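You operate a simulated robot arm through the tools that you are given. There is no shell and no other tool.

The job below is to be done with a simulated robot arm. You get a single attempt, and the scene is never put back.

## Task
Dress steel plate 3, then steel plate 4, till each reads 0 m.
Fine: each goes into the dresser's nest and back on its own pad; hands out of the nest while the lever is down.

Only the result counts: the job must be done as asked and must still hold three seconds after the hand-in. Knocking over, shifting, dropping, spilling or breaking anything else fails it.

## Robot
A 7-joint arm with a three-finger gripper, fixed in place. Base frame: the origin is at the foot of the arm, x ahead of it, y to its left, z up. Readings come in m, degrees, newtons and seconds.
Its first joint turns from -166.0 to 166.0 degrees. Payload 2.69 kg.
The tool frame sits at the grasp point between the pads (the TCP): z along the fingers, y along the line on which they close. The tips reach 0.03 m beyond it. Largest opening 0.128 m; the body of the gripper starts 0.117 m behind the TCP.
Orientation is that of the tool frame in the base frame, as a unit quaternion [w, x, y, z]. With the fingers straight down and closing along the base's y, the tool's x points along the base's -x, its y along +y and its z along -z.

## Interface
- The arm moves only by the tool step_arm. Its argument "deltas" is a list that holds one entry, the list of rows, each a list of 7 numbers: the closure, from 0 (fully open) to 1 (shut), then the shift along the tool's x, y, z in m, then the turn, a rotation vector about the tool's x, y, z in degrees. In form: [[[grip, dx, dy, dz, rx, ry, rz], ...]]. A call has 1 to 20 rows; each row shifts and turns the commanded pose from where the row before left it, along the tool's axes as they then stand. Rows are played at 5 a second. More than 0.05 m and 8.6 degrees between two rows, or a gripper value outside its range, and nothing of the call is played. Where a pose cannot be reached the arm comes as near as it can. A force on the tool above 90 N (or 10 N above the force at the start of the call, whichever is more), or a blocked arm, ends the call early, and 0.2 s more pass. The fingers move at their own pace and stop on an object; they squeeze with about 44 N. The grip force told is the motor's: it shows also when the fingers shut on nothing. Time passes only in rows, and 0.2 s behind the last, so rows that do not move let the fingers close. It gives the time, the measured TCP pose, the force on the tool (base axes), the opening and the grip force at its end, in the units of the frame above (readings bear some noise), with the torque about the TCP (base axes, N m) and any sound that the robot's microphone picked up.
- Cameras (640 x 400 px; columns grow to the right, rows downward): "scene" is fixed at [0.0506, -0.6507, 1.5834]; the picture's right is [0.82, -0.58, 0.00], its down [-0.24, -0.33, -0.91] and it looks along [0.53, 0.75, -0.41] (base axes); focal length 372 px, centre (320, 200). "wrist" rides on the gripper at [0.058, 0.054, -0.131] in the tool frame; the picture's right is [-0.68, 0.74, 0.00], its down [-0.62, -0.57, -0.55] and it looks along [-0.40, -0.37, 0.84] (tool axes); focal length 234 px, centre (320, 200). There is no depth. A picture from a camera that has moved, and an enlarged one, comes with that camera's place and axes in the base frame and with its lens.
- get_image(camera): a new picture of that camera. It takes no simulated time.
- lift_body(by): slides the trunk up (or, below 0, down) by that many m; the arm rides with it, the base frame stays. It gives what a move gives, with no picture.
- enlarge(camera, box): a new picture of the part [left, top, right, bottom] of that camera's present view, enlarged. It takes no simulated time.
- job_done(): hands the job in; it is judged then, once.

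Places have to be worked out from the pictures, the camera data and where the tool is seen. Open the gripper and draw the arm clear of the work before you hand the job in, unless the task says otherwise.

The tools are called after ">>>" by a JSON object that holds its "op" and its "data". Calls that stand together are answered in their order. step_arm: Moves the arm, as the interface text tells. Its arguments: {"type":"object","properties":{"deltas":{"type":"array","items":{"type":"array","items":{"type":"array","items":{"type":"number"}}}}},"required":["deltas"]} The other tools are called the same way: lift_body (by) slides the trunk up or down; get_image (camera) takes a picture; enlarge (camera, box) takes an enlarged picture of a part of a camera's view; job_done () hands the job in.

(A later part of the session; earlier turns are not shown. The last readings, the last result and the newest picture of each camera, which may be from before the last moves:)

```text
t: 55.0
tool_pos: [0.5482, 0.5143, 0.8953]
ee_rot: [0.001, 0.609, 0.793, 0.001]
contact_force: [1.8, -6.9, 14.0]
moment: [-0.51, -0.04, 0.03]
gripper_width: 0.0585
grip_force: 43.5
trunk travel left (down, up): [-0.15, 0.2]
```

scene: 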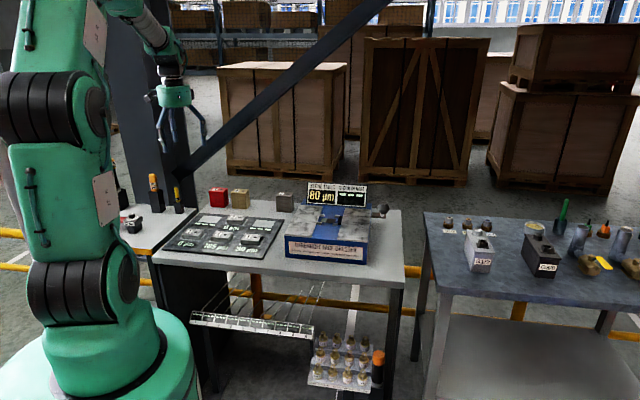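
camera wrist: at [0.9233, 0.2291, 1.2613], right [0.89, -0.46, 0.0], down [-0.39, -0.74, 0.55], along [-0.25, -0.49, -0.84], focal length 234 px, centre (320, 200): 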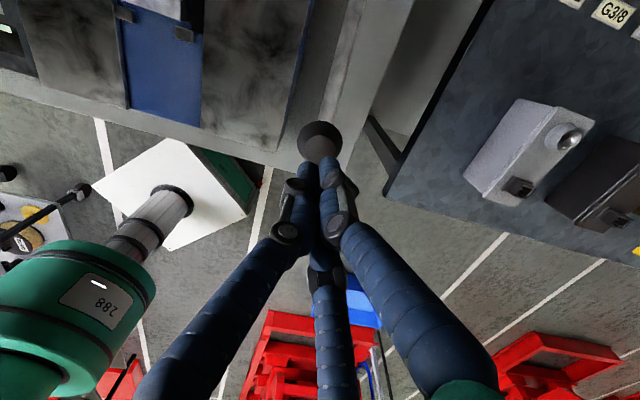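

The plate bears on its pad (14 N). Opening gently and then rising.

>>> {"op": "step_arm", "data": {"deltas": [[[0.55, 0, 0, 0, 0, 0, 0], [0.52, 0, 0, 0, 0, 0, 0], [0.48, 0, 0, 0, 0, 0, 0], [0.42, 0, 0, 0, 0, 0, 0], [0.4, 0, 0, 0, 0, 0, 0], [0.4, 0, 0, -0.015, 0, 0, 0], [0.4, 0, 0, -0.03, 0, 0, 0], [0.4, 0, 0, -0.04, 0, 0, 0], [0.4, 0, 0, 0, 0, 0, 0]]]}}

>>> {"op": "get_image", "data": {"camera": "wrist"}}

>>> {"op": "enlarge", "data": {"camera": "scene", "box": [190, 200, 290, 260]}}

```text
t: 57.0
tool_pos: [0.5463, 0.5144, 0.9796]
ee_rot: [0.001, 0.608, 0.794, 0.0]
contact_force: [-0.4, -0.7, 0.1]
moment: [0.03, -0.04, 0.02]
gripper_width: 0.0769
grip_force: 0.0
trunk travel left (down, up): [-0.15, 0.2]
```

```text
taken
camera wrist: at [0.5826, 0.5849, 1.1095], right [0.89, -0.46, 0.0], down [-0.39, -0.74, 0.55], along [-0.25, -0.49, -0.84], focal length 234 px, centre (320, 200)
```

wrist: 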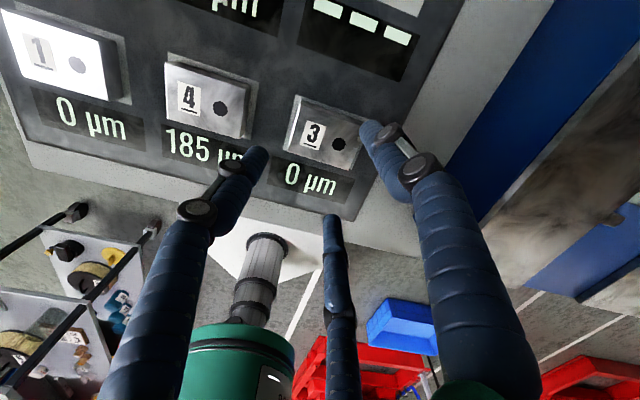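

```text
6.40 times, centred on (240, 230) of scene
camera zoom: at [0.0506, -0.6507, 1.5834], right [0.82, -0.58, 0.0], down [-0.24, -0.33, -0.91], along [0.53, 0.75, -0.41], focal length 2383 px, centre (832, 8)
```

zoom: 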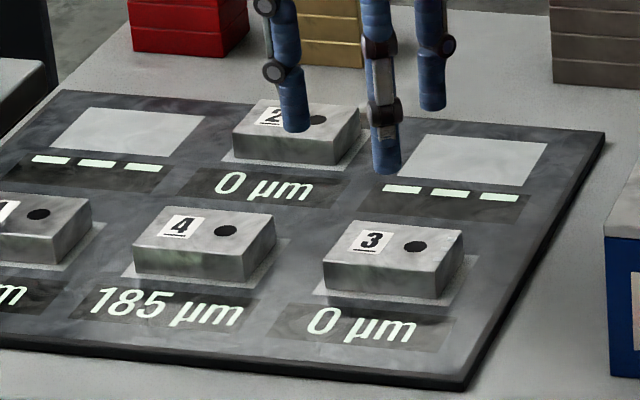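

Plate 3 is back on its pad, centred, reading 0 µm. Now plate 4 (185 µm), about 0.12 m to the left; I'll move above it with the same hand attitude and measure it.

>>> {"op": "step_arm", "data": {"deltas": [[[0.4, 0.0342, -0.0196, 0, 0, 0, 0], [0.4, 0.0342, -0.0196, 0, 0, 0, 0], [0.4, 0.0342, -0.0196, 0, 0, 0, 0], [0.4, 0, 0, 0.03, 0, 0, 0], [0.4, 0, 0, 0, 0, 0, 0], [0.4, 0, 0, 0, 0, 0, 0]]]}}

>>> {"op": "enlarge", "data": {"camera": "wrist", "box": [220, 60, 440, 250]}}

>>> {"op": "enlarge", "data": {"camera": "scene", "box": [190, 200, 270, 260]}}

```text
t: 58.4
tool_pos: [0.4623, 0.5992, 0.95]
ee_rot: [0.0, 0.609, 0.793, 0.0]
contact_force: [1.2, 0.2, 0.0]
moment: [0.02, 0.04, 0.01]
gripper_width: 0.0771
grip_force: 0.0
trunk travel left (down, up): [-0.15, 0.2]
```

```text
2.11 times, centred on (330, 155) of wrist
camera zoom: at [0.4991, 0.669, 1.0795], right [0.89, -0.46, 0.0], down [-0.39, -0.74, 0.55], along [-0.25, -0.49, -0.84], focal length 493 px, centre (299, 295)
```

zoom: 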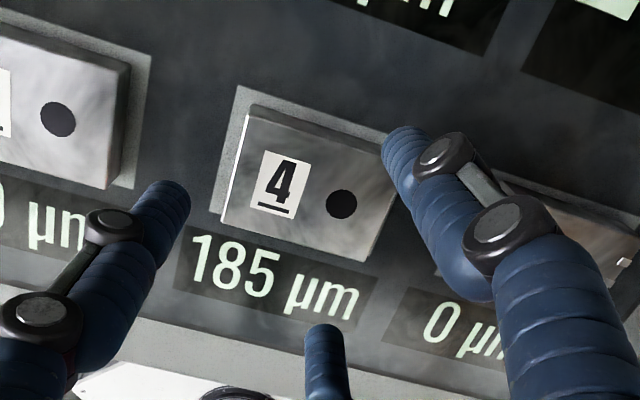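

```text
6.67 times, centred on (230, 230) of scene
camera zoom: at [0.0506, -0.6507, 1.5834], right [0.82, -0.58, 0.0], down [-0.24, -0.33, -0.91], along [0.53, 0.75, -0.41], focal length 2482 px, centre (920, 0)
```

zoom: 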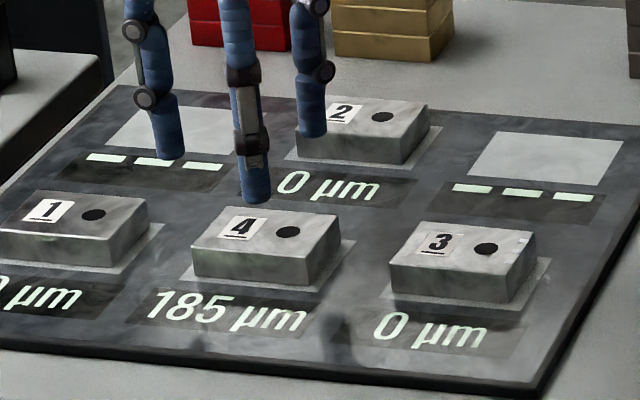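

Plate 4's centre is near (0.467, 0.594), well placed between the jaws. I'll descend to the same grip height as before and close.

>>> {"op": "step_arm", "data": {"deltas": [[[0.4, -0.001, 0.0006, 0.02, 0, 0, 0], [0.4, 0, 0, 0.02, 0, 0, 0], [0.4, 0, 0, 0.012, 0, 0, 0], [0.4, 0, 0, 0.002, 0, 0, 0], [0.4, 0, 0, 0, 0, 0, 0], [0.4, 0, 0, 0, 0, 0, 0]]]}}

>>> {"op": "enlarge", "data": {"camera": "wrist", "box": [220, 60, 440, 250]}}

>>> {"op": "enlarge", "data": {"camera": "scene", "box": [195, 205, 255, 250]}}

```text
t: 59.8
tool_pos: [0.4621, 0.598, 0.8964]
ee_rot: [0.0, 0.609, 0.793, 0.0]
contact_force: [-0.2, -0.2, 0.5]
moment: [0.02, -0.01, -0.03]
gripper_width: 0.0769
grip_force: 0.1
trunk travel left (down, up): [-0.15, 0.2]
```

```text
2.11 times, centred on (330, 155) of wrist
camera zoom: at [0.4989, 0.6695, 1.0263], right [0.89, -0.46, 0.0], down [-0.39, -0.74, 0.55], along [-0.25, -0.49, -0.84], focal length 493 px, centre (299, 295)
```

zoom: 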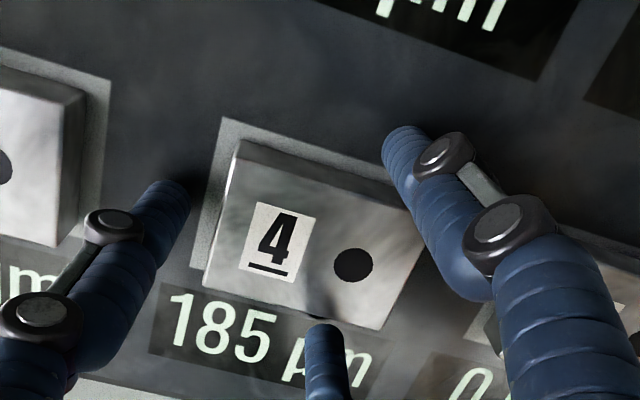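

```text
8.89 times, centred on (225, 228) of scene
camera zoom: at [0.0506, -0.6507, 1.5834], right [0.82, -0.58, 0.0], down [-0.24, -0.33, -0.91], along [0.53, 0.75, -0.41], focal length 3310 px, centre (1164, -44)
```

zoom: 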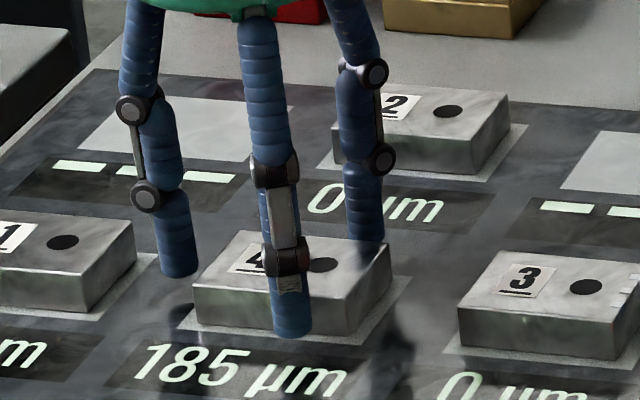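

Aligned; lowering 1.5 mm and closing on plate 4.

>>> {"op": "step_arm", "data": {"deltas": [[[0.4, 0, 0, 0.0015, 0, 0, 0], [0.45, 0, 0, 0, 0, 0, 0], [0.5, 0, 0, 0, 0, 0, 0], [0.54, 0, 0, 0, 0, 0, 0], [0.6, 0, 0, 0, 0, 0, 0], [0.7, 0, 0, 0, 0, 0, 0], [0.7, 0, 0, 0, 0, 0, 0]]]}}

>>> {"op": "enlarge", "data": {"camera": "wrist", "box": [220, 60, 440, 250]}}

>>> {"op": "enlarge", "data": {"camera": "scene", "box": [195, 205, 255, 250]}}

```text
t: 61.4
tool_pos: [0.4628, 0.5975, 0.8938]
ee_rot: [-0.001, 0.608, 0.794, -0.001]
contact_force: [0.1, -1.7, -0.2]
moment: [-0.13, 0.12, 0.0]
gripper_width: 0.059
grip_force: 43.6
trunk travel left (down, up): [-0.15, 0.2]
```

```text
2.11 times, centred on (330, 155) of wrist
camera zoom: at [0.4995, 0.6691, 1.0242], right [0.89, -0.46, 0.0], down [-0.39, -0.74, 0.55], along [-0.25, -0.49, -0.84], focal length 493 px, centre (299, 295)
```

zoom: 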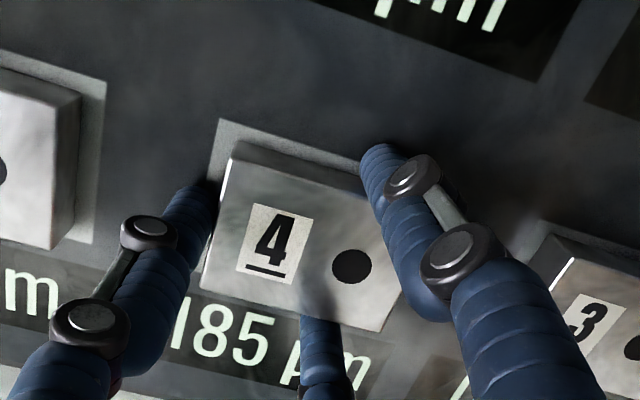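

```text
8.89 times, centred on (225, 228) of scene
camera zoom: at [0.0506, -0.6507, 1.5834], right [0.82, -0.58, 0.0], down [-0.24, -0.33, -0.91], along [0.53, 0.75, -0.41], focal length 3310 px, centre (1164, -44)
```

zoom: 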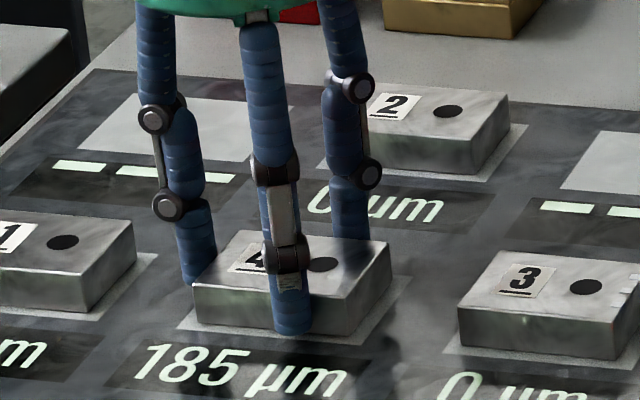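

Plate 4 is gripped (44 N at 0.059 m). Lifting it and carrying it over to the nest.

>>> {"op": "step_arm", "data": {"deltas": [[[0.7, 0, 0, -0.01, 0, 0, 0], [0.7, 0, 0, -0.03, 0, 0, 0], [0.7, 0, 0, -0.045, 0, 0, 0], [0.7, 0, 0, -0.045, 0, 0, 0], [0.7, 0, 0, -0.045, 0, 0, 0], [0.7, -0.03504, 0.02872, 0, 0, 0, 0], [0.7, -0.03504, 0.02872, 0, 0, 0, 0], [0.7, -0.03504, 0.02872, 0, 0, 0, 0], [0.7, -0.03504, 0.02872, 0, 0, 0, 0], [0.7, -0.03504, 0.02872, 0, 0, 0, 0], [0.7, -0.03504, 0.02872, 0, 0, 0, 0], [0.7, -0.03504, 0.02872, 0, 0, 0, 0], [0.7, -0.03504, 0.02872, 0, 0, 0, 0], [0.7, -0.03504, 0.02872, 0, 0, 0, 0], [0.7, 0, 0, 0, 0, 0, 0], [0.7, 0, 0, 0, 0, 0, 0]]]}}

>>> {"op": "enlarge", "data": {"camera": "wrist", "box": [220, 60, 440, 250]}}

>>> {"op": "get_image", "data": {"camera": "scene"}}

```text
t: 64.8
tool_pos: [0.7912, 0.3607, 1.0728]
ee_rot: [0.0, 0.608, 0.794, 0.001]
contact_force: [0.3, 0.0, -5.4]
moment: [0.02, 0.01, 0.01]
gripper_width: 0.0589
grip_force: 44.3
trunk travel left (down, up): [-0.15, 0.2]
```

```text
2.11 times, centred on (330, 155) of wrist
camera zoom: at [0.8289, 0.432, 1.2022], right [0.89, -0.46, 0.0], down [-0.39, -0.74, 0.55], along [-0.25, -0.49, -0.84], focal length 493 px, centre (299, 295)
```

zoom: 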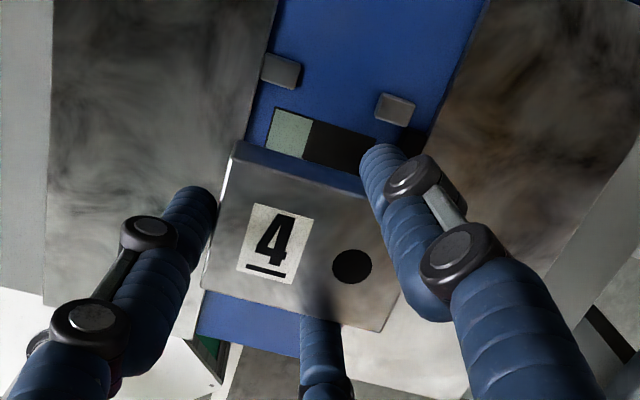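

```text
taken
```

scene: 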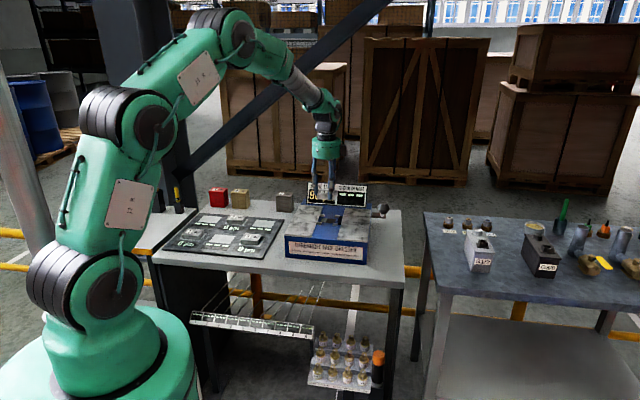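

Plate 4 hangs over the nest, about 2 mm left of target. Lowering to ~2 cm above the nest, then refining as before.

>>> {"op": "step_arm", "data": {"deltas": [[[0.7, 0, 0, 0.03, 0, 0, 0], [0.7, 0, 0, 0.03, 0, 0, 0], [0.7, 0, 0, 0.015, 0, 0, 0], [0.7, 0, 0, 0, 0, 0, 0], [0.7, 0, 0, 0, 0, 0, 0]]]}}

>>> {"op": "enlarge", "data": {"camera": "wrist", "box": [220, 60, 440, 250]}}

>>> {"op": "enlarge", "data": {"camera": "scene", "box": [305, 195, 365, 240]}}

```text
t: 66.0
tool_pos: [0.7945, 0.3615, 0.9942]
ee_rot: [0.0, 0.608, 0.794, -0.001]
contact_force: [-0.2, -0.1, -4.7]
moment: [-0.01, 0.0, 0.0]
gripper_width: 0.0591
grip_force: 44.3
trunk travel left (down, up): [-0.15, 0.2]
```

```text
2.11 times, centred on (330, 155) of wrist
camera zoom: at [0.8307, 0.4328, 1.124], right [0.89, -0.46, 0.0], down [-0.39, -0.74, 0.55], along [-0.25, -0.49, -0.84], focal length 493 px, centre (299, 295)
```

zoom: 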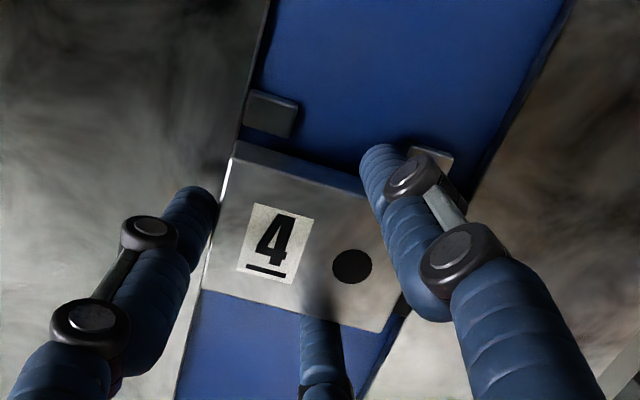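

```text
8.89 times, centred on (335, 218) of scene
camera zoom: at [0.0506, -0.6507, 1.5834], right [0.82, -0.58, 0.0], down [-0.24, -0.33, -0.91], along [0.53, 0.75, -0.41], focal length 3310 px, centre (187, 44)
```

zoom: 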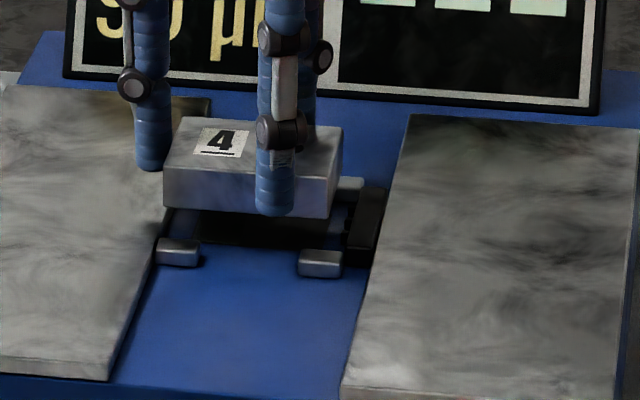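

Within about 1.5 mm; a small correction and lowering to a few mm above the nest floor.

>>> {"op": "step_arm", "data": {"deltas": [[[0.7, -0.0014, -0.0004, 0, 0, 0, 0], [0.7, 0, 0, 0.007, 0, 0, 0], [0.7, 0, 0, 0.006, 0, 0, 0], [0.7, 0, 0, 0, 0, 0, 0], [0.7, 0, 0, 0, 0, 0, 0]]]}}

>>> {"op": "enlarge", "data": {"camera": "wrist", "box": [220, 60, 440, 250]}}

>>> {"op": "enlarge", "data": {"camera": "scene", "box": [310, 195, 360, 233]}}

```text
t: 67.2
tool_pos: [0.7949, 0.3606, 0.9813]
ee_rot: [0.001, 0.609, 0.793, 0.0]
contact_force: [-0.6, 0.4, -5.0]
moment: [0.0, 0.01, -0.01]
gripper_width: 0.059
grip_force: 44.0
trunk travel left (down, up): [-0.15, 0.2]
```

```text
2.11 times, centred on (330, 155) of wrist
camera zoom: at [0.8316, 0.4321, 1.1101], right [0.89, -0.46, 0.0], down [-0.39, -0.74, 0.55], along [-0.25, -0.49, -0.84], focal length 493 px, centre (299, 295)
```

zoom: 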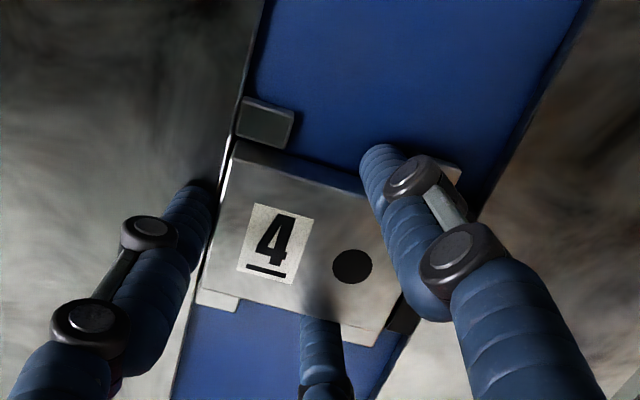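

```text
10.53 times, centred on (335, 214) of scene
camera zoom: at [0.0506, -0.6507, 1.5834], right [0.82, -0.58, 0.0], down [-0.24, -0.33, -0.91], along [0.53, 0.75, -0.41], focal length 3919 px, centre (162, 53)
```

zoom: 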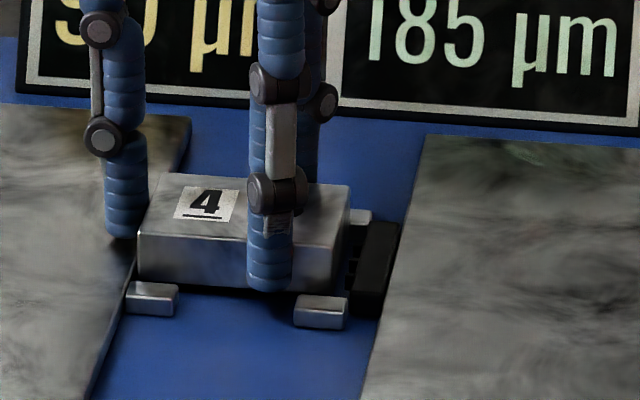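

Nest display reads 185 µm; alignment is good. Lowering the last millimetres to touchdown.

>>> {"op": "step_arm", "data": {"deltas": [[[0.7, -0.0004, -0.0007, 0.002, 0, 0, 0], [0.7, 0, 0, 0.0012, 0, 0, 0], [0.7, 0, 0, 0, 0, 0, 0]]]}}

>>> {"op": "step_arm", "data": {"deltas": [[[0.7, 0, 0, 0.001, 0, 0, 0], [0.7, 0, 0, 0, 0, 0, 0]]]}}

```text
t: 68.0
tool_pos: [0.7959, 0.3596, 0.9776]
ee_rot: [0.001, 0.609, 0.793, 0.0]
contact_force: [-0.6, 0.5, -3.1]
moment: [0.11, 0.07, -0.02]
gripper_width: 0.059
grip_force: 43.7
trunk travel left (down, up): [-0.15, 0.2]
```

```text
t: 68.6
tool_pos: [0.7939, 0.3605, 0.9771]
ee_rot: [0.001, 0.608, 0.794, 0.001]
contact_force: [-2.4, -0.5, 6.2]
moment: [0.37, 0.41, 0.07]
gripper_width: 0.059
grip_force: 43.8
trunk travel left (down, up): [-0.15, 0.2]
```

Touchdown at +6 N. Releasing and rising clear, then closing the fingers for the lever.

>>> {"op": "step_arm", "data": {"deltas": [[[0.55, 0, 0, 0, 0, 0, 0], [0.52, 0, 0, 0, 0, 0, 0], [0.48, 0, 0, 0, 0, 0, 0], [0.42, 0, 0, 0, 0, 0, 0], [0.4, 0, 0, 0, 0, 0, 0], [0.4, 0, 0, -0.02, 0, 0, 0], [0.4, 0, 0, -0.04, 0, 0, 0], [0.4, 0, 0, -0.045, 0, 0, 0], [0.4, 0, 0, -0.045, 0, 0, 0], [0.7, 0, 0, 0, 0, 0, 0], [1.0, 0, 0, 0, 0, 0, 0], [1.0, 0, 0, 0, 0, 0, 0]]]}}

>>> {"op": "enlarge", "data": {"camera": "scene", "box": [285, 170, 405, 250]}}

>>> {"op": "get_image", "data": {"camera": "wrist"}}

```text
t: 71.2
tool_pos: [0.7952, 0.3585, 1.1291]
ee_rot: [0.0, 0.609, 0.793, 0.0]
contact_force: [0.1, -0.3, 0.8]
moment: [0.03, -0.02, 0.0]
gripper_width: 0.0022
grip_force: 31.4
trunk travel left (down, up): [-0.15, 0.2]
```

```text
5.00 times, centred on (345, 210) of scene
camera zoom: at [0.0506, -0.6507, 1.5834], right [0.82, -0.58, 0.0], down [-0.24, -0.33, -0.91], along [0.53, 0.75, -0.41], focal length 1862 px, centre (195, 150)
```

zoom: 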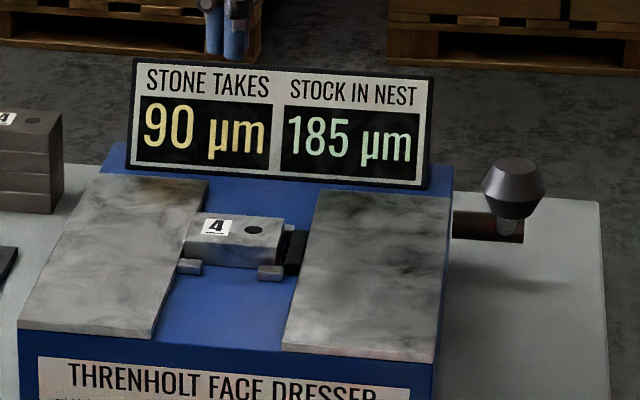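

```text
taken
camera wrist: at [0.8311, 0.4299, 1.2579], right [0.89, -0.46, 0.0], down [-0.39, -0.74, 0.55], along [-0.25, -0.49, -0.84], focal length 234 px, centre (320, 200)
```

wrist: 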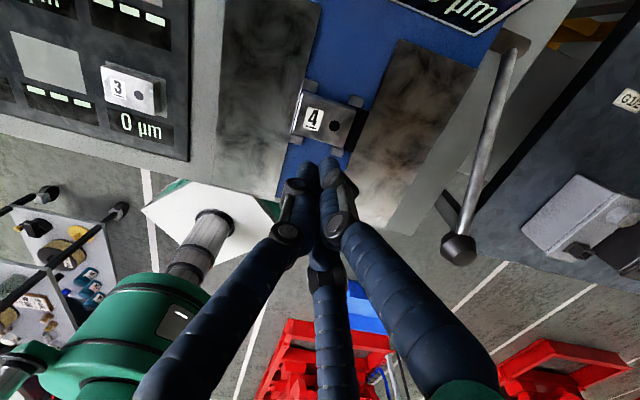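

Plate 4 is seated; stone 90 µm, stock 185 µm. One stroke will leave 95 µm, after which I'll read the stone before deciding. Moving over the knob again.

>>> {"op": "step_arm", "data": {"deltas": [[[1.0, -0.0437, 0.0078, 0, 0, 0, 0], [1.0, -0.0437, 0.0078, 0, 0, 0, 0], [1.0, -0.0437, 0.0078, 0, 0, 0, 0], [1.0, -0.0437, 0.0078, 0, 0, 0, 0], [1.0, -0.0437, 0.0078, 0, 0, 0, 0], [1.0, 0, 0, 0.01, 0, 0, 0], [1.0, 0, 0, 0.015, 0, 0, 0], [1.0, 0, 0, 0.012, 0, 0, 0], [1.0, 0, 0, 0.004, 0, 0, 0], [1.0, 0, 0, 0, 0, 0, 0]]]}}

>>> {"op": "enlarge", "data": {"camera": "scene", "box": [350, 160, 410, 230]}}

```text
t: 73.4
tool_pos: [0.888, 0.1571, 1.0875]
ee_rot: [0.001, 0.609, 0.793, 0.0]
contact_force: [-0.6, -1.4, 2.8]
moment: [-0.06, 0.03, 0.02]
gripper_width: 0.0021
grip_force: 31.4
trunk travel left (down, up): [-0.15, 0.2]
```

```text
5.71 times, centred on (380, 195) of scene
camera zoom: at [0.0506, -0.6507, 1.5834], right [0.82, -0.58, 0.0], down [-0.24, -0.33, -0.91], along [0.53, 0.75, -0.41], focal length 2128 px, centre (-23, 229)
```

zoom: 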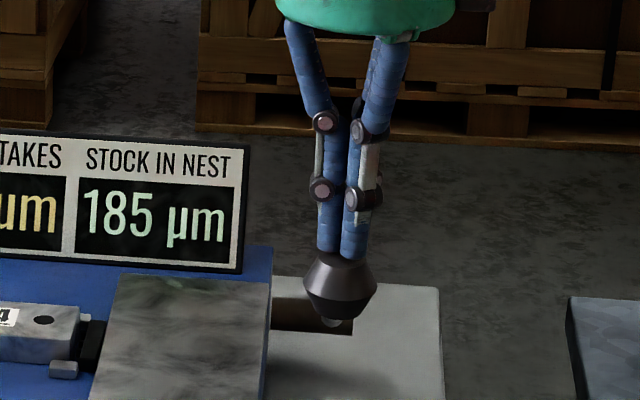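

Touching the knob with 3 N. Pressing the lever down along the same arc.

>>> {"op": "step_arm", "data": {"deltas": [[[1.0, -0.0026, -0.0045, 0.0096, 0, 0, 0], [1.0, -0.0026, -0.0045, 0.0096, 0, 0, 0], [1.0, -0.0022, -0.0038, 0.01, 0, 0, 0], [1.0, -0.0022, -0.0038, 0.01, 0, 0, 0], [1.0, -0.0018, -0.003, 0.0103, 0, 0, 0], [1.0, -0.0018, -0.003, 0.0103, 0, 0, 0], [1.0, -0.0013, -0.0022, 0.0106, 0, 0, 0], [1.0, -0.0013, -0.0022, 0.0106, 0, 0, 0], [1.0, -0.0008, -0.0014, 0.0108, 0, 0, 0], [1.0, -0.0008, -0.0014, 0.0108, 0, 0, 0], [1.0, -0.0003, -0.0006, 0.0109, 0, 0, 0]]]}}

>>> {"op": "enlarge", "data": {"camera": "scene", "box": [300, 170, 410, 250]}}

```text
t: 75.8
tool_pos: [0.8633, 0.1316, 0.9743]
ee_rot: [0.001, 0.608, 0.794, 0.0]
contact_force: [-0.3, -0.2, 5.9]
moment: [0.03, -0.01, 0.0]
gripper_width: 0.002
grip_force: 31.2
trunk travel left (down, up): [-0.15, 0.2]
```

```text
5.00 times, centred on (355, 210) of scene
camera zoom: at [0.0506, -0.6507, 1.5834], right [0.82, -0.58, 0.0], down [-0.24, -0.33, -0.91], along [0.53, 0.75, -0.41], focal length 1862 px, centre (145, 150)
```

zoom: 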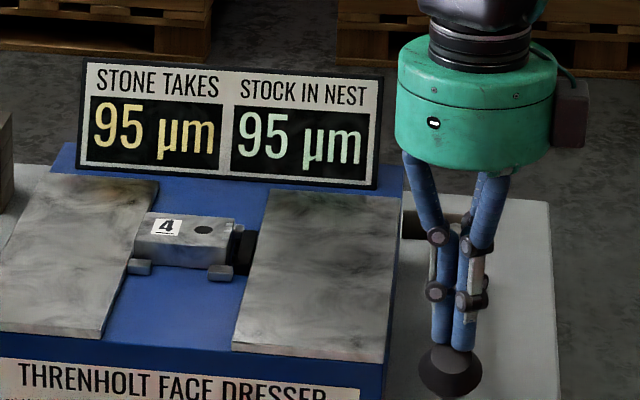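

Stone takes 95 µm and the stock is 95 µm, so exactly one more stroke brings plate 4 to 0. I'll let the lever rise fully.

>>> {"op": "step_arm", "data": {"deltas": [[[1.0, 0.0003, 0.0006, -0.0109, 0, 0, 0], [1.0, 0.0008, 0.0014, -0.0108, 0, 0, 0], [1.0, 0.0008, 0.0014, -0.0108, 0, 0, 0], [1.0, 0.0013, 0.0022, -0.0106, 0, 0, 0], [1.0, 0.0013, 0.0022, -0.0106, 0, 0, 0], [1.0, 0.0018, 0.003, -0.0103, 0, 0, 0], [1.0, 0.0018, 0.003, -0.0103, 0, 0, 0], [1.0, 0.0022, 0.0038, -0.01, 0, 0, 0], [1.0, 0.0022, 0.0038, -0.01, 0, 0, 0], [1.0, 0.0026, 0.0045, -0.0096, 0, 0, 0], [1.0, 0.0026, 0.0045, -0.0096, 0, 0, 0], [1.0, 0, 0, -0.015, 0, 0, 0], [1.0, 0, 0, 0, 0, 0, 0], [1.0, 0, 0, 0, 0, 0, 0]]]}}

>>> {"op": "enlarge", "data": {"camera": "scene", "box": [290, 160, 410, 250]}}

```text
t: 78.8
tool_pos: [0.8898, 0.1577, 1.1013]
ee_rot: [0.0, 0.608, 0.794, 0.0]
contact_force: [-0.6, -0.4, -0.3]
moment: [0.04, 0.0, -0.01]
gripper_width: 0.0019
grip_force: 31.5
trunk travel left (down, up): [-0.15, 0.2]
```

```text
4.44 times, centred on (350, 205) of scene
camera zoom: at [0.0506, -0.6507, 1.5834], right [0.82, -0.58, 0.0], down [-0.24, -0.33, -0.91], along [0.53, 0.75, -0.41], focal length 1655 px, centre (187, 178)
```

zoom: 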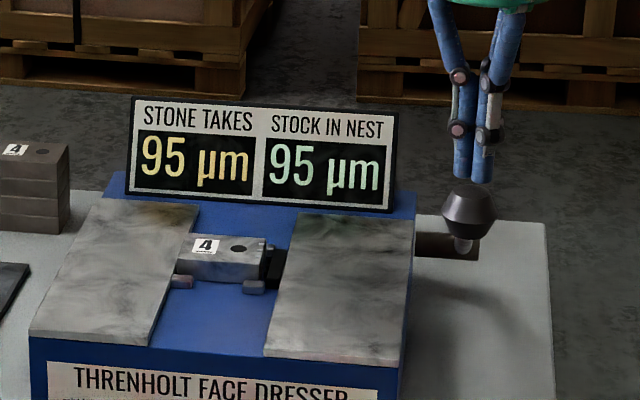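

The lever is fully up, the displays read 95/95, and plate 4 still sits squarely in the nest. Pressing the lever down a second time.

>>> {"op": "step_arm", "data": {"deltas": [[[1.0, 0, 0, 0.015, 0, 0, 0], [1.0, -0.0026, -0.0045, 0.0096, 0, 0, 0], [1.0, -0.0026, -0.0045, 0.0096, 0, 0, 0], [1.0, -0.0022, -0.0038, 0.01, 0, 0, 0], [1.0, -0.0022, -0.0038, 0.01, 0, 0, 0], [1.0, -0.0018, -0.003, 0.0103, 0, 0, 0], [1.0, -0.0018, -0.003, 0.0103, 0, 0, 0], [1.0, -0.0013, -0.0022, 0.0106, 0, 0, 0], [1.0, -0.0013, -0.0022, 0.0106, 0, 0, 0], [1.0, -0.0008, -0.0014, 0.0108, 0, 0, 0], [1.0, -0.0008, -0.0014, 0.0108, 0, 0, 0], [1.0, -0.0003, -0.0006, 0.0109, 0, 0, 0]]]}}

>>> {"op": "enlarge", "data": {"camera": "scene", "box": [300, 170, 410, 250]}}

```text
t: 81.4
tool_pos: [0.8646, 0.1343, 0.9719]
ee_rot: [0.0, 0.608, 0.794, 0.001]
contact_force: [0.4, -1.9, 5.4]
moment: [-0.05, -0.03, 0.05]
gripper_width: 0.002
grip_force: 31.3
trunk travel left (down, up): [-0.15, 0.2]
```

```text
5.00 times, centred on (355, 210) of scene
camera zoom: at [0.0506, -0.6507, 1.5834], right [0.82, -0.58, 0.0], down [-0.24, -0.33, -0.91], along [0.53, 0.75, -0.41], focal length 1862 px, centre (145, 150)
```

zoom: 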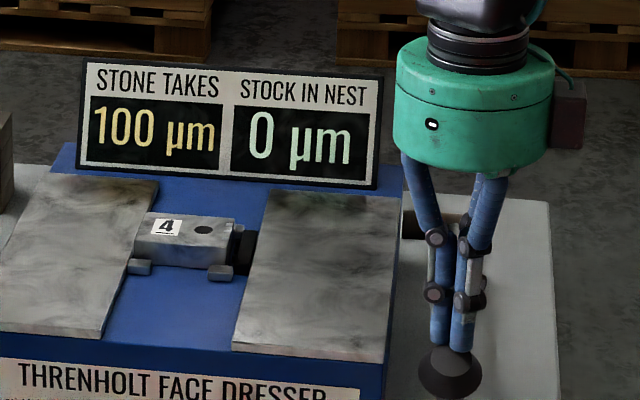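

Plate 4 now reads 0 µm. I'll let the lever rise and then fly back above the nest with the gripper at 0.077 m.

>>> {"op": "step_arm", "data": {"deltas": [[[1.0, 0.0003, 0.0006, -0.0109, 0, 0, 0], [1.0, 0.0008, 0.0014, -0.0108, 0, 0, 0], [1.0, 0.0008, 0.0014, -0.0108, 0, 0, 0], [1.0, 0.0013, 0.0022, -0.0106, 0, 0, 0], [1.0, 0.0013, 0.0022, -0.0106, 0, 0, 0], [1.0, 0.0018, 0.003, -0.0103, 0, 0, 0], [1.0, 0.0018, 0.003, -0.0103, 0, 0, 0], [1.0, 0.0022, 0.0038, -0.01, 0, 0, 0], [1.0, 0.0022, 0.0038, -0.01, 0, 0, 0], [1.0, 0.0026, 0.0045, -0.0096, 0, 0, 0], [1.0, 0.0026, 0.0045, -0.0096, 0, 0, 0], [1.0, 0, 0, -0.015, 0, 0, 0], [1.0, 0, 0, -0.03, 0, 0, 0], [1.0, 0, 0, 0, 0, 0, 0]]]}}

>>> {"op": "get_image", "data": {"camera": "wrist"}}

>>> {"op": "enlarge", "data": {"camera": "scene", "box": [290, 160, 410, 250]}}

```text
t: 84.4
tool_pos: [0.8889, 0.1572, 1.1302]
ee_rot: [-0.001, 0.609, 0.793, 0.0]
contact_force: [-1.0, -0.4, 0.5]
moment: [0.03, -0.04, 0.02]
gripper_width: 0.0019
grip_force: 31.3
trunk travel left (down, up): [-0.15, 0.2]
```

```text
taken
camera wrist: at [0.9242, 0.228, 1.2603], right [0.89, -0.46, 0.0], down [-0.39, -0.74, 0.55], along [-0.25, -0.49, -0.84], focal length 234 px, centre (320, 200)
```

wrist: 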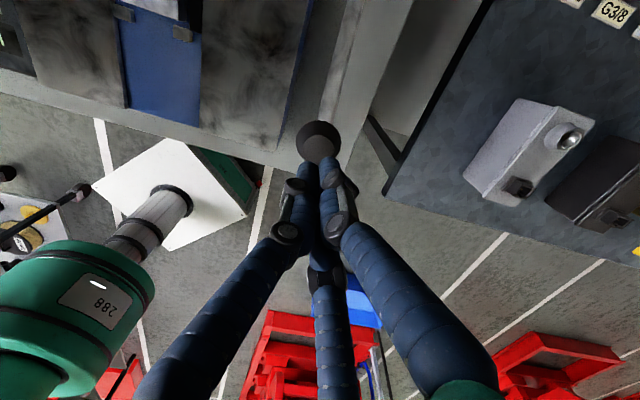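

```text
4.44 times, centred on (350, 205) of scene
camera zoom: at [0.0506, -0.6507, 1.5834], right [0.82, -0.58, 0.0], down [-0.24, -0.33, -0.91], along [0.53, 0.75, -0.41], focal length 1655 px, centre (187, 178)
```

zoom: 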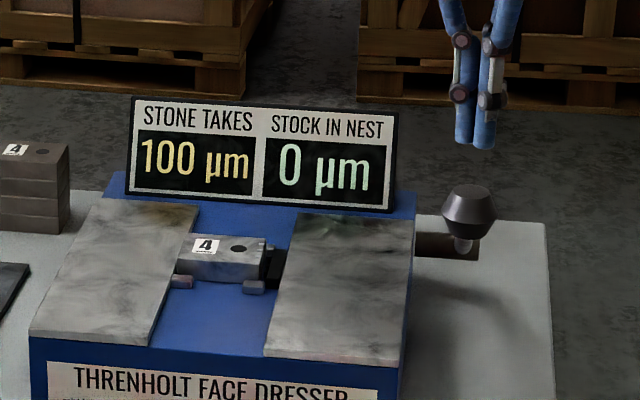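

The lever is back up with stock at 0 µm. Returning above the nest to collect plate 4.

>>> {"op": "step_arm", "data": {"deltas": [[[1.0, 0.04402, -0.00748, 0, 0, 0, 0], [0.8, 0.04402, -0.00748, 0, 0, 0, 0], [0.4, 0.04402, -0.00748, 0, 0, 0, 0], [0.4, 0.04402, -0.00748, 0, 0, 0, 0], [0.4, 0.04402, -0.00748, 0, 0, 0, 0], [0.4, 0, 0, 0.04, 0, 0, 0], [0.4, 0, 0, 0.04, 0, 0, 0], [0.4, 0, 0, 0.03, 0, 0, 0], [0.4, 0, 0, 0, 0, 0, 0], [0.4, 0, 0, 0, 0, 0, 0]]]}}

>>> {"op": "enlarge", "data": {"camera": "wrist", "box": [220, 60, 440, 250]}}

>>> {"op": "enlarge", "data": {"camera": "scene", "box": [305, 190, 365, 235]}}

```text
t: 86.6
tool_pos: [0.7954, 0.3595, 1.0191]
ee_rot: [0.0, 0.608, 0.794, -0.001]
contact_force: [-0.5, 0.6, 0.0]
moment: [0.02, 0.01, -0.01]
gripper_width: 0.0767
grip_force: 0.0
trunk travel left (down, up): [-0.15, 0.2]
```

```text
2.11 times, centred on (330, 155) of wrist
camera zoom: at [0.8316, 0.4313, 1.1498], right [0.89, -0.46, 0.0], down [-0.39, -0.74, 0.55], along [-0.25, -0.49, -0.84], focal length 493 px, centre (299, 295)
```

zoom: 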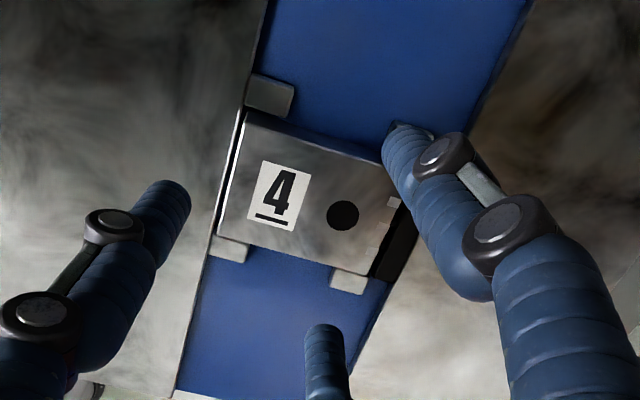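

```text
8.89 times, centred on (335, 212) of scene
camera zoom: at [0.0506, -0.6507, 1.5834], right [0.82, -0.58, 0.0], down [-0.24, -0.33, -0.91], along [0.53, 0.75, -0.41], focal length 3310 px, centre (187, 89)
```

zoom: 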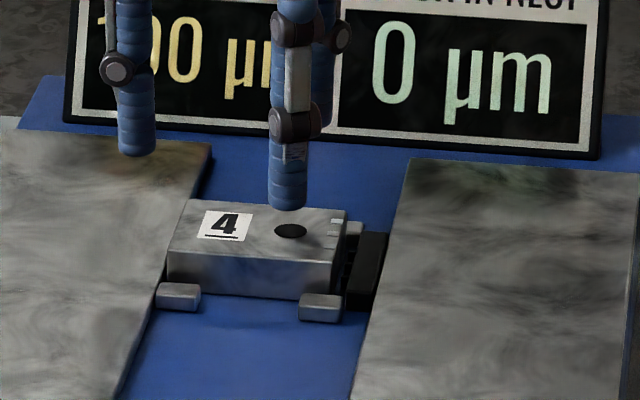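

Aligned within a millimetre. Descending to grip height.

>>> {"op": "step_arm", "data": {"deltas": [[[0.4, 0, 0, 0.02, 0, 0, 0], [0.4, 0, 0, 0.015, 0, 0, 0], [0.4, -0.0003, -0.0005, 0.007, 0, 0, 0], [0.4, 0, 0, 0, 0, 0, 0], [0.4, 0, 0, 0, 0, 0, 0]]]}}

>>> {"op": "enlarge", "data": {"camera": "wrist", "box": [220, 60, 440, 250]}}

>>> {"op": "enlarge", "data": {"camera": "scene", "box": [310, 195, 360, 233]}}

```text
t: 87.8
tool_pos: [0.7937, 0.36, 0.9793]
ee_rot: [0.0, 0.609, 0.793, 0.0]
contact_force: [-0.5, -0.2, 0.6]
moment: [-0.03, 0.0, -0.01]
gripper_width: 0.0765
grip_force: 0.2
trunk travel left (down, up): [-0.15, 0.2]
```

```text
2.11 times, centred on (330, 155) of wrist
camera zoom: at [0.8314, 0.4313, 1.1094], right [0.89, -0.46, 0.0], down [-0.39, -0.74, 0.55], along [-0.25, -0.49, -0.84], focal length 493 px, centre (299, 295)
```

zoom: 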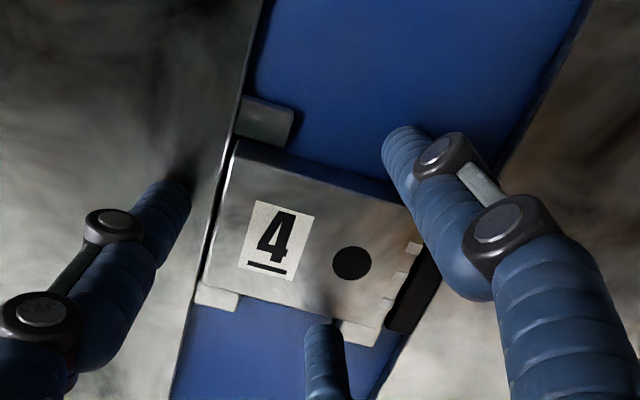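

```text
10.53 times, centred on (335, 214) of scene
camera zoom: at [0.0506, -0.6507, 1.5834], right [0.82, -0.58, 0.0], down [-0.24, -0.33, -0.91], along [0.53, 0.75, -0.41], focal length 3919 px, centre (162, 53)
```

zoom: 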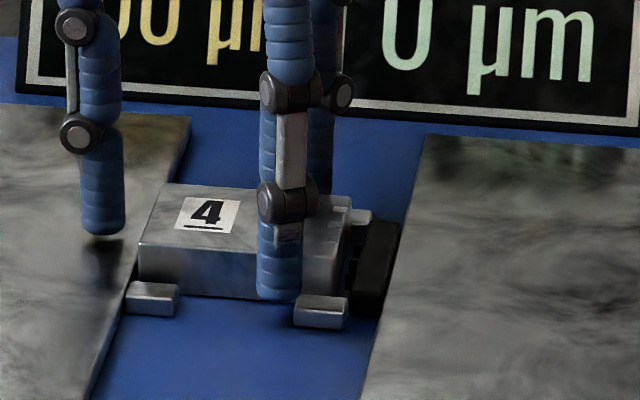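

Lowering another 2.5 mm and closing on plate 4.

>>> {"op": "step_arm", "data": {"deltas": [[[0.4, 0, 0, 0.0025, 0, 0, 0], [0.4, 0, 0, 0, 0, 0, 0], [0.45, 0, 0, 0, 0, 0, 0], [0.5, 0, 0, 0, 0, 0, 0], [0.54, 0, 0, 0, 0, 0, 0], [0.6, 0, 0, 0, 0, 0, 0], [0.7, 0, 0, 0, 0, 0, 0], [0.7, 0, 0, 0, 0, 0, 0]]]}}

>>> {"op": "enlarge", "data": {"camera": "wrist", "box": [220, 60, 440, 250]}}

```text
t: 89.6
tool_pos: [0.795, 0.3598, 0.9773]
ee_rot: [0.0, 0.609, 0.793, 0.0]
contact_force: [-0.6, 1.0, 6.2]
moment: [0.09, 0.2, -0.02]
gripper_width: 0.0591
grip_force: 43.8
trunk travel left (down, up): [-0.15, 0.2]
```

```text
2.11 times, centred on (330, 155) of wrist
camera zoom: at [0.8315, 0.4308, 1.1076], right [0.89, -0.46, 0.0], down [-0.39, -0.74, 0.55], along [-0.25, -0.49, -0.84], focal length 493 px, centre (299, 295)
```

zoom: 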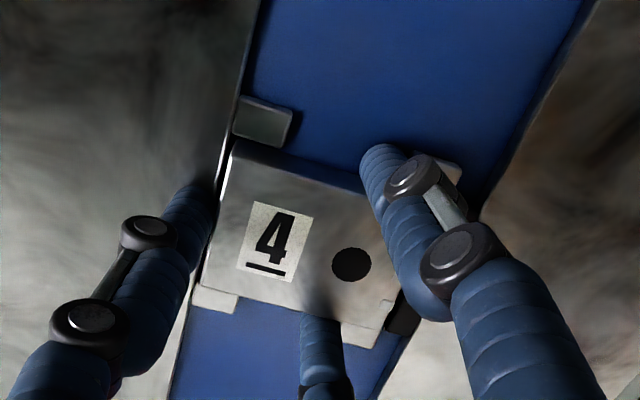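

Gripped (0.059 m, 44 N). Lifting plate 4 and carrying it back over its own pad.

>>> {"op": "step_arm", "data": {"deltas": [[[0.7, 0, 0, -0.006, 0, 0, 0], [0.7, 0, 0, -0.01, 0, 0, 0], [0.7, 0, 0, -0.02, 0, 0, 0], [0.7, 0, 0, -0.03, 0, 0, 0], [0.7, 0, 0, -0.03, 0, 0, 0], [0.7, 0.03513, -0.0288, 0, 0, 0, 0], [0.7, 0.03513, -0.0288, 0, 0, 0, 0], [0.7, 0.03513, -0.0288, 0, 0, 0, 0], [0.7, 0.03513, -0.0288, 0, 0, 0, 0], [0.7, 0.03513, -0.0288, 0, 0, 0, 0], [0.7, 0.03513, -0.0288, 0, 0, 0, 0], [0.7, 0.03513, -0.0288, 0, 0, 0, 0], [0.7, 0.03513, -0.0288, 0, 0, 0, 0], [0.7, 0.03513, -0.0288, 0, 0, 0, 0], [0.7, 0, 0, 0.04, 0, 0, 0], [0.7, 0, 0, 0.04, 0, 0, 0], [0.7, 0, 0, 0.04, 0, 0, 0], [0.7, 0, 0, 0, 0, 0, 0], [0.7, 0, 0, 0, 0, 0, 0]]]}}

>>> {"op": "enlarge", "data": {"camera": "wrist", "box": [220, 60, 440, 250]}}

>>> {"op": "enlarge", "data": {"camera": "scene", "box": [190, 180, 270, 250]}}

```text
t: 93.6
tool_pos: [0.4619, 0.5979, 0.9515]
ee_rot: [0.001, 0.609, 0.793, 0.001]
contact_force: [-0.2, 0.3, -5.0]
moment: [0.01, 0.03, 0.01]
gripper_width: 0.0589
grip_force: 43.8
trunk travel left (down, up): [-0.15, 0.2]
```

```text
2.11 times, centred on (330, 155) of wrist
camera zoom: at [0.4988, 0.6698, 1.0819], right [0.89, -0.46, 0.0], down [-0.39, -0.74, 0.55], along [-0.25, -0.49, -0.84], focal length 493 px, centre (299, 295)
```

zoom: 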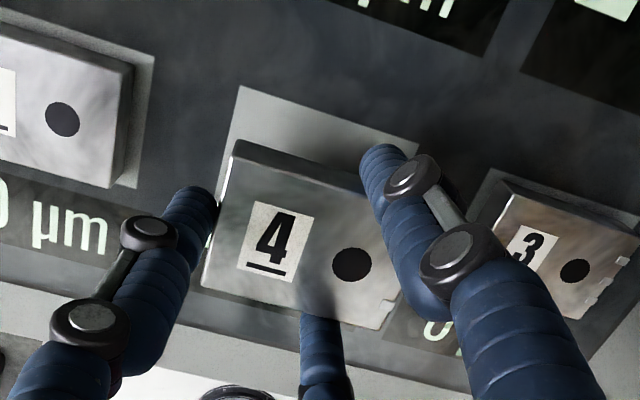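

```text
5.71 times, centred on (230, 215) of scene
camera zoom: at [0.0506, -0.6507, 1.5834], right [0.82, -0.58, 0.0], down [-0.24, -0.33, -0.91], along [0.53, 0.75, -0.41], focal length 2128 px, centre (834, 114)
```

zoom: 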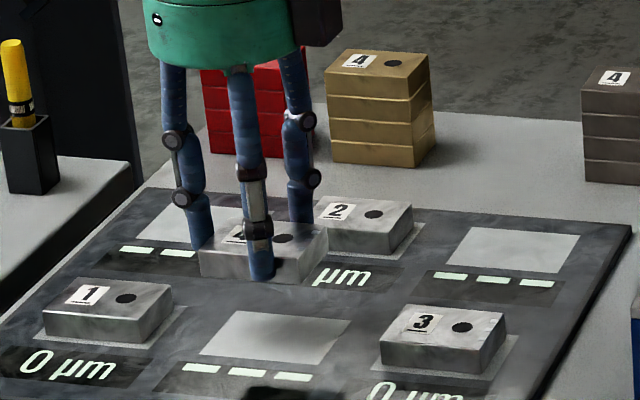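

The pad's corners appear in the same place relative to the hand as for plate 3, so it's centred. Lowering to just above the pad.

>>> {"op": "step_arm", "data": {"deltas": [[[0.7, 0.0003, 0.0003, 0.02, 0, 0, 0], [0.7, 0, 0, 0.02, 0, 0, 0], [0.7, 0, 0, 0.01, 0, 0, 0], [0.7, 0, 0, 0.002, 0, 0, 0], [0.7, 0, 0, 0, 0, 0, 0], [0.7, 0, 0, 0, 0, 0, 0]]]}}

>>> {"op": "enlarge", "data": {"camera": "wrist", "box": [220, 60, 440, 250]}}

>>> {"op": "enlarge", "data": {"camera": "scene", "box": [195, 205, 255, 250]}}

```text
t: 95.0
tool_pos: [0.4636, 0.6, 0.9013]
ee_rot: [0.001, 0.609, 0.794, 0.001]
contact_force: [-0.8, -0.2, -6.0]
moment: [0.03, -0.02, -0.03]
gripper_width: 0.0589
grip_force: 44.6
trunk travel left (down, up): [-0.15, 0.2]
```

```text
2.11 times, centred on (330, 155) of wrist
camera zoom: at [0.4998, 0.6703, 1.0307], right [0.89, -0.46, 0.0], down [-0.39, -0.74, 0.55], along [-0.25, -0.49, -0.84], focal length 493 px, centre (299, 295)
```

zoom: 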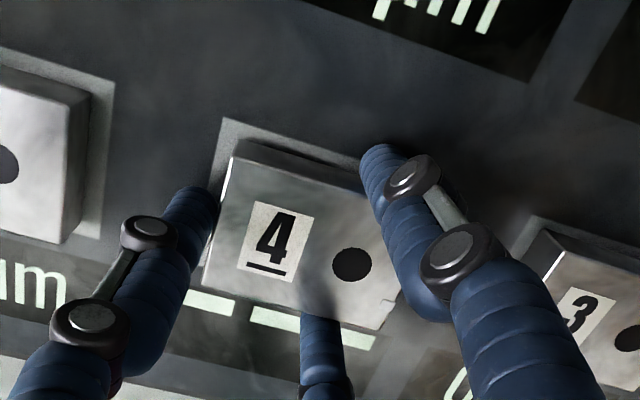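

```text
8.89 times, centred on (225, 228) of scene
camera zoom: at [0.0506, -0.6507, 1.5834], right [0.82, -0.58, 0.0], down [-0.24, -0.33, -0.91], along [0.53, 0.75, -0.41], focal length 3310 px, centre (1164, -44)
```

zoom: 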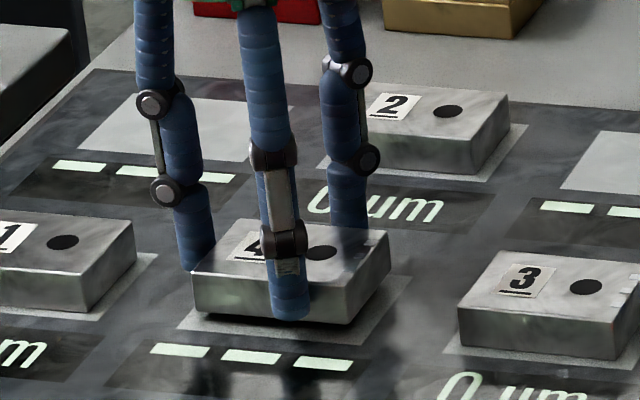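

Centred over the pad, about 5 mm above it. Lowering until it bears.

>>> {"op": "step_arm", "data": {"deltas": [[[0.7, 0, 0, 0.002, 0, 0, 0], [0.7, 0, 0, 0.0018, 0, 0, 0], [0.7, 0, 0, 0, 0, 0, 0]]]}}

>>> {"op": "step_arm", "data": {"deltas": [[[0.7, 0, 0, 0.0012, 0, 0, 0], [0.7, 0, 0, 0, 0, 0, 0]]]}}

```text
t: 95.8
tool_pos: [0.4626, 0.5982, 0.8973]
ee_rot: [0.0, 0.609, 0.793, 0.0]
contact_force: [-0.2, 0.4, -5.3]
moment: [0.01, 0.02, 0.04]
gripper_width: 0.0588
grip_force: 43.8
trunk travel left (down, up): [-0.15, 0.2]
```

```text
t: 96.4
tool_pos: [0.463, 0.5998, 0.8955]
ee_rot: [0.001, 0.608, 0.794, -0.001]
contact_force: [0.1, -0.3, -6.9]
moment: [0.04, 0.03, 0.02]
gripper_width: 0.0589
grip_force: 43.4
trunk travel left (down, up): [-0.15, 0.2]
```

Still hanging (−5 to −7 N); continuing down by 1 mm steps.

>>> {"op": "step_arm", "data": {"deltas": [[[0.7, 0, 0, 0.001, 0, 0, 0], [0.7, 0, 0, 0, 0, 0, 0]]]}}

>>> {"op": "step_arm", "data": {"deltas": [[[0.7, 0, 0, 0.001, 0, 0, 0], [0.7, 0, 0, 0, 0, 0, 0]]]}}

```text
t: 97.0
tool_pos: [0.4634, 0.6007, 0.8961]
ee_rot: [0.001, 0.608, 0.794, 0.001]
contact_force: [-3.5, -0.6, 5.2]
moment: [-0.03, 0.35, 0.03]
gripper_width: 0.0588
grip_force: 43.9
trunk travel left (down, up): [-0.15, 0.2]
```

```text
t: 97.6
tool_pos: [0.4639, 0.6005, 0.8957]
ee_rot: [0.0, 0.609, 0.793, 0.002]
contact_force: [-1.5, -3.1, 19.7]
moment: [-0.55, 0.11, -0.08]
gripper_width: 0.059
grip_force: 43.7
trunk travel left (down, up): [-0.15, 0.2]
```

The plate bears on the pad (≈20 N). Opening gently and rising straight up.

>>> {"op": "step_arm", "data": {"deltas": [[[0.55, 0, 0, 0, 0, 0, 0], [0.52, 0, 0, 0, 0, 0, 0], [0.48, 0, 0, 0, 0, 0, 0], [0.42, 0, 0, 0, 0, 0, 0], [0.4, 0, 0, 0, 0, 0, 0], [0.4, 0, 0, -0.015, 0, 0, 0], [0.4, 0, 0, -0.03, 0, 0, 0], [0.4, 0, 0, -0.045, 0, 0, 0], [0.4, 0, 0, -0.045, 0, 0, 0], [0.4, 0, 0, -0.045, 0, 0, 0], [0.2, 0, 0, -0.045, 0, 0, 0], [0.0, 0, 0, -0.03, 0, 0, 0], [0.0, 0, 0, 0, 0, 0, 0]]]}}

>>> {"op": "get_image", "data": {"camera": "wrist"}}

>>> {"op": "enlarge", "data": {"camera": "scene", "box": [160, 180, 300, 270]}}

>>> {"op": "get_image", "data": {"camera": "scene"}}

```text
t: 100.4
tool_pos: [0.4631, 0.5991, 1.1463]
ee_rot: [-0.001, 0.609, 0.793, 0.001]
contact_force: [-0.1, 0.1, -0.4]
moment: [0.04, 0.0, 0.05]
gripper_width: 0.128
grip_force: 0.2
trunk travel left (down, up): [-0.15, 0.2]
```

```text
taken
camera wrist: at [0.4998, 0.67, 1.2775], right [0.89, -0.46, 0.0], down [-0.39, -0.74, 0.55], along [-0.25, -0.49, -0.84], focal length 234 px, centre (320, 200)
```

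wrist: 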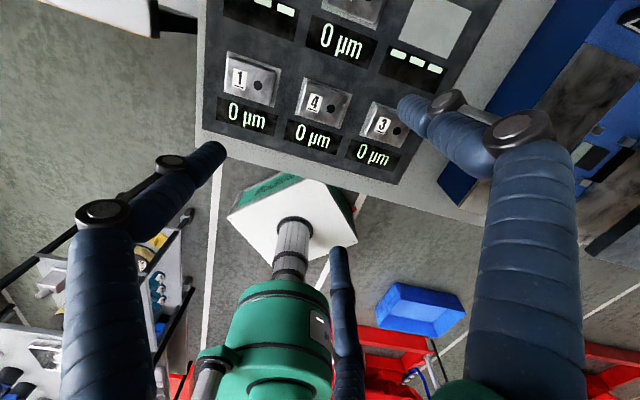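

```text
4.44 times, centred on (230, 225) of scene
camera zoom: at [0.0506, -0.6507, 1.5834], right [0.82, -0.58, 0.0], down [-0.24, -0.33, -0.91], along [0.53, 0.75, -0.41], focal length 1655 px, centre (720, 89)
```

zoom: 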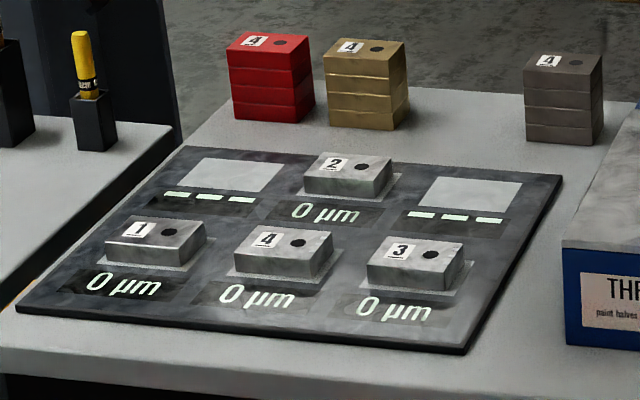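

```text
taken
```

scene: 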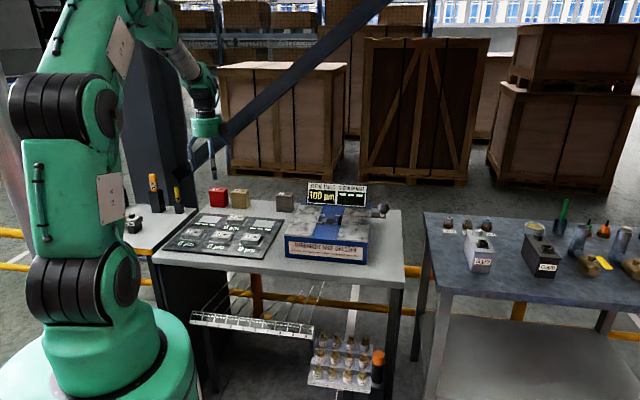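

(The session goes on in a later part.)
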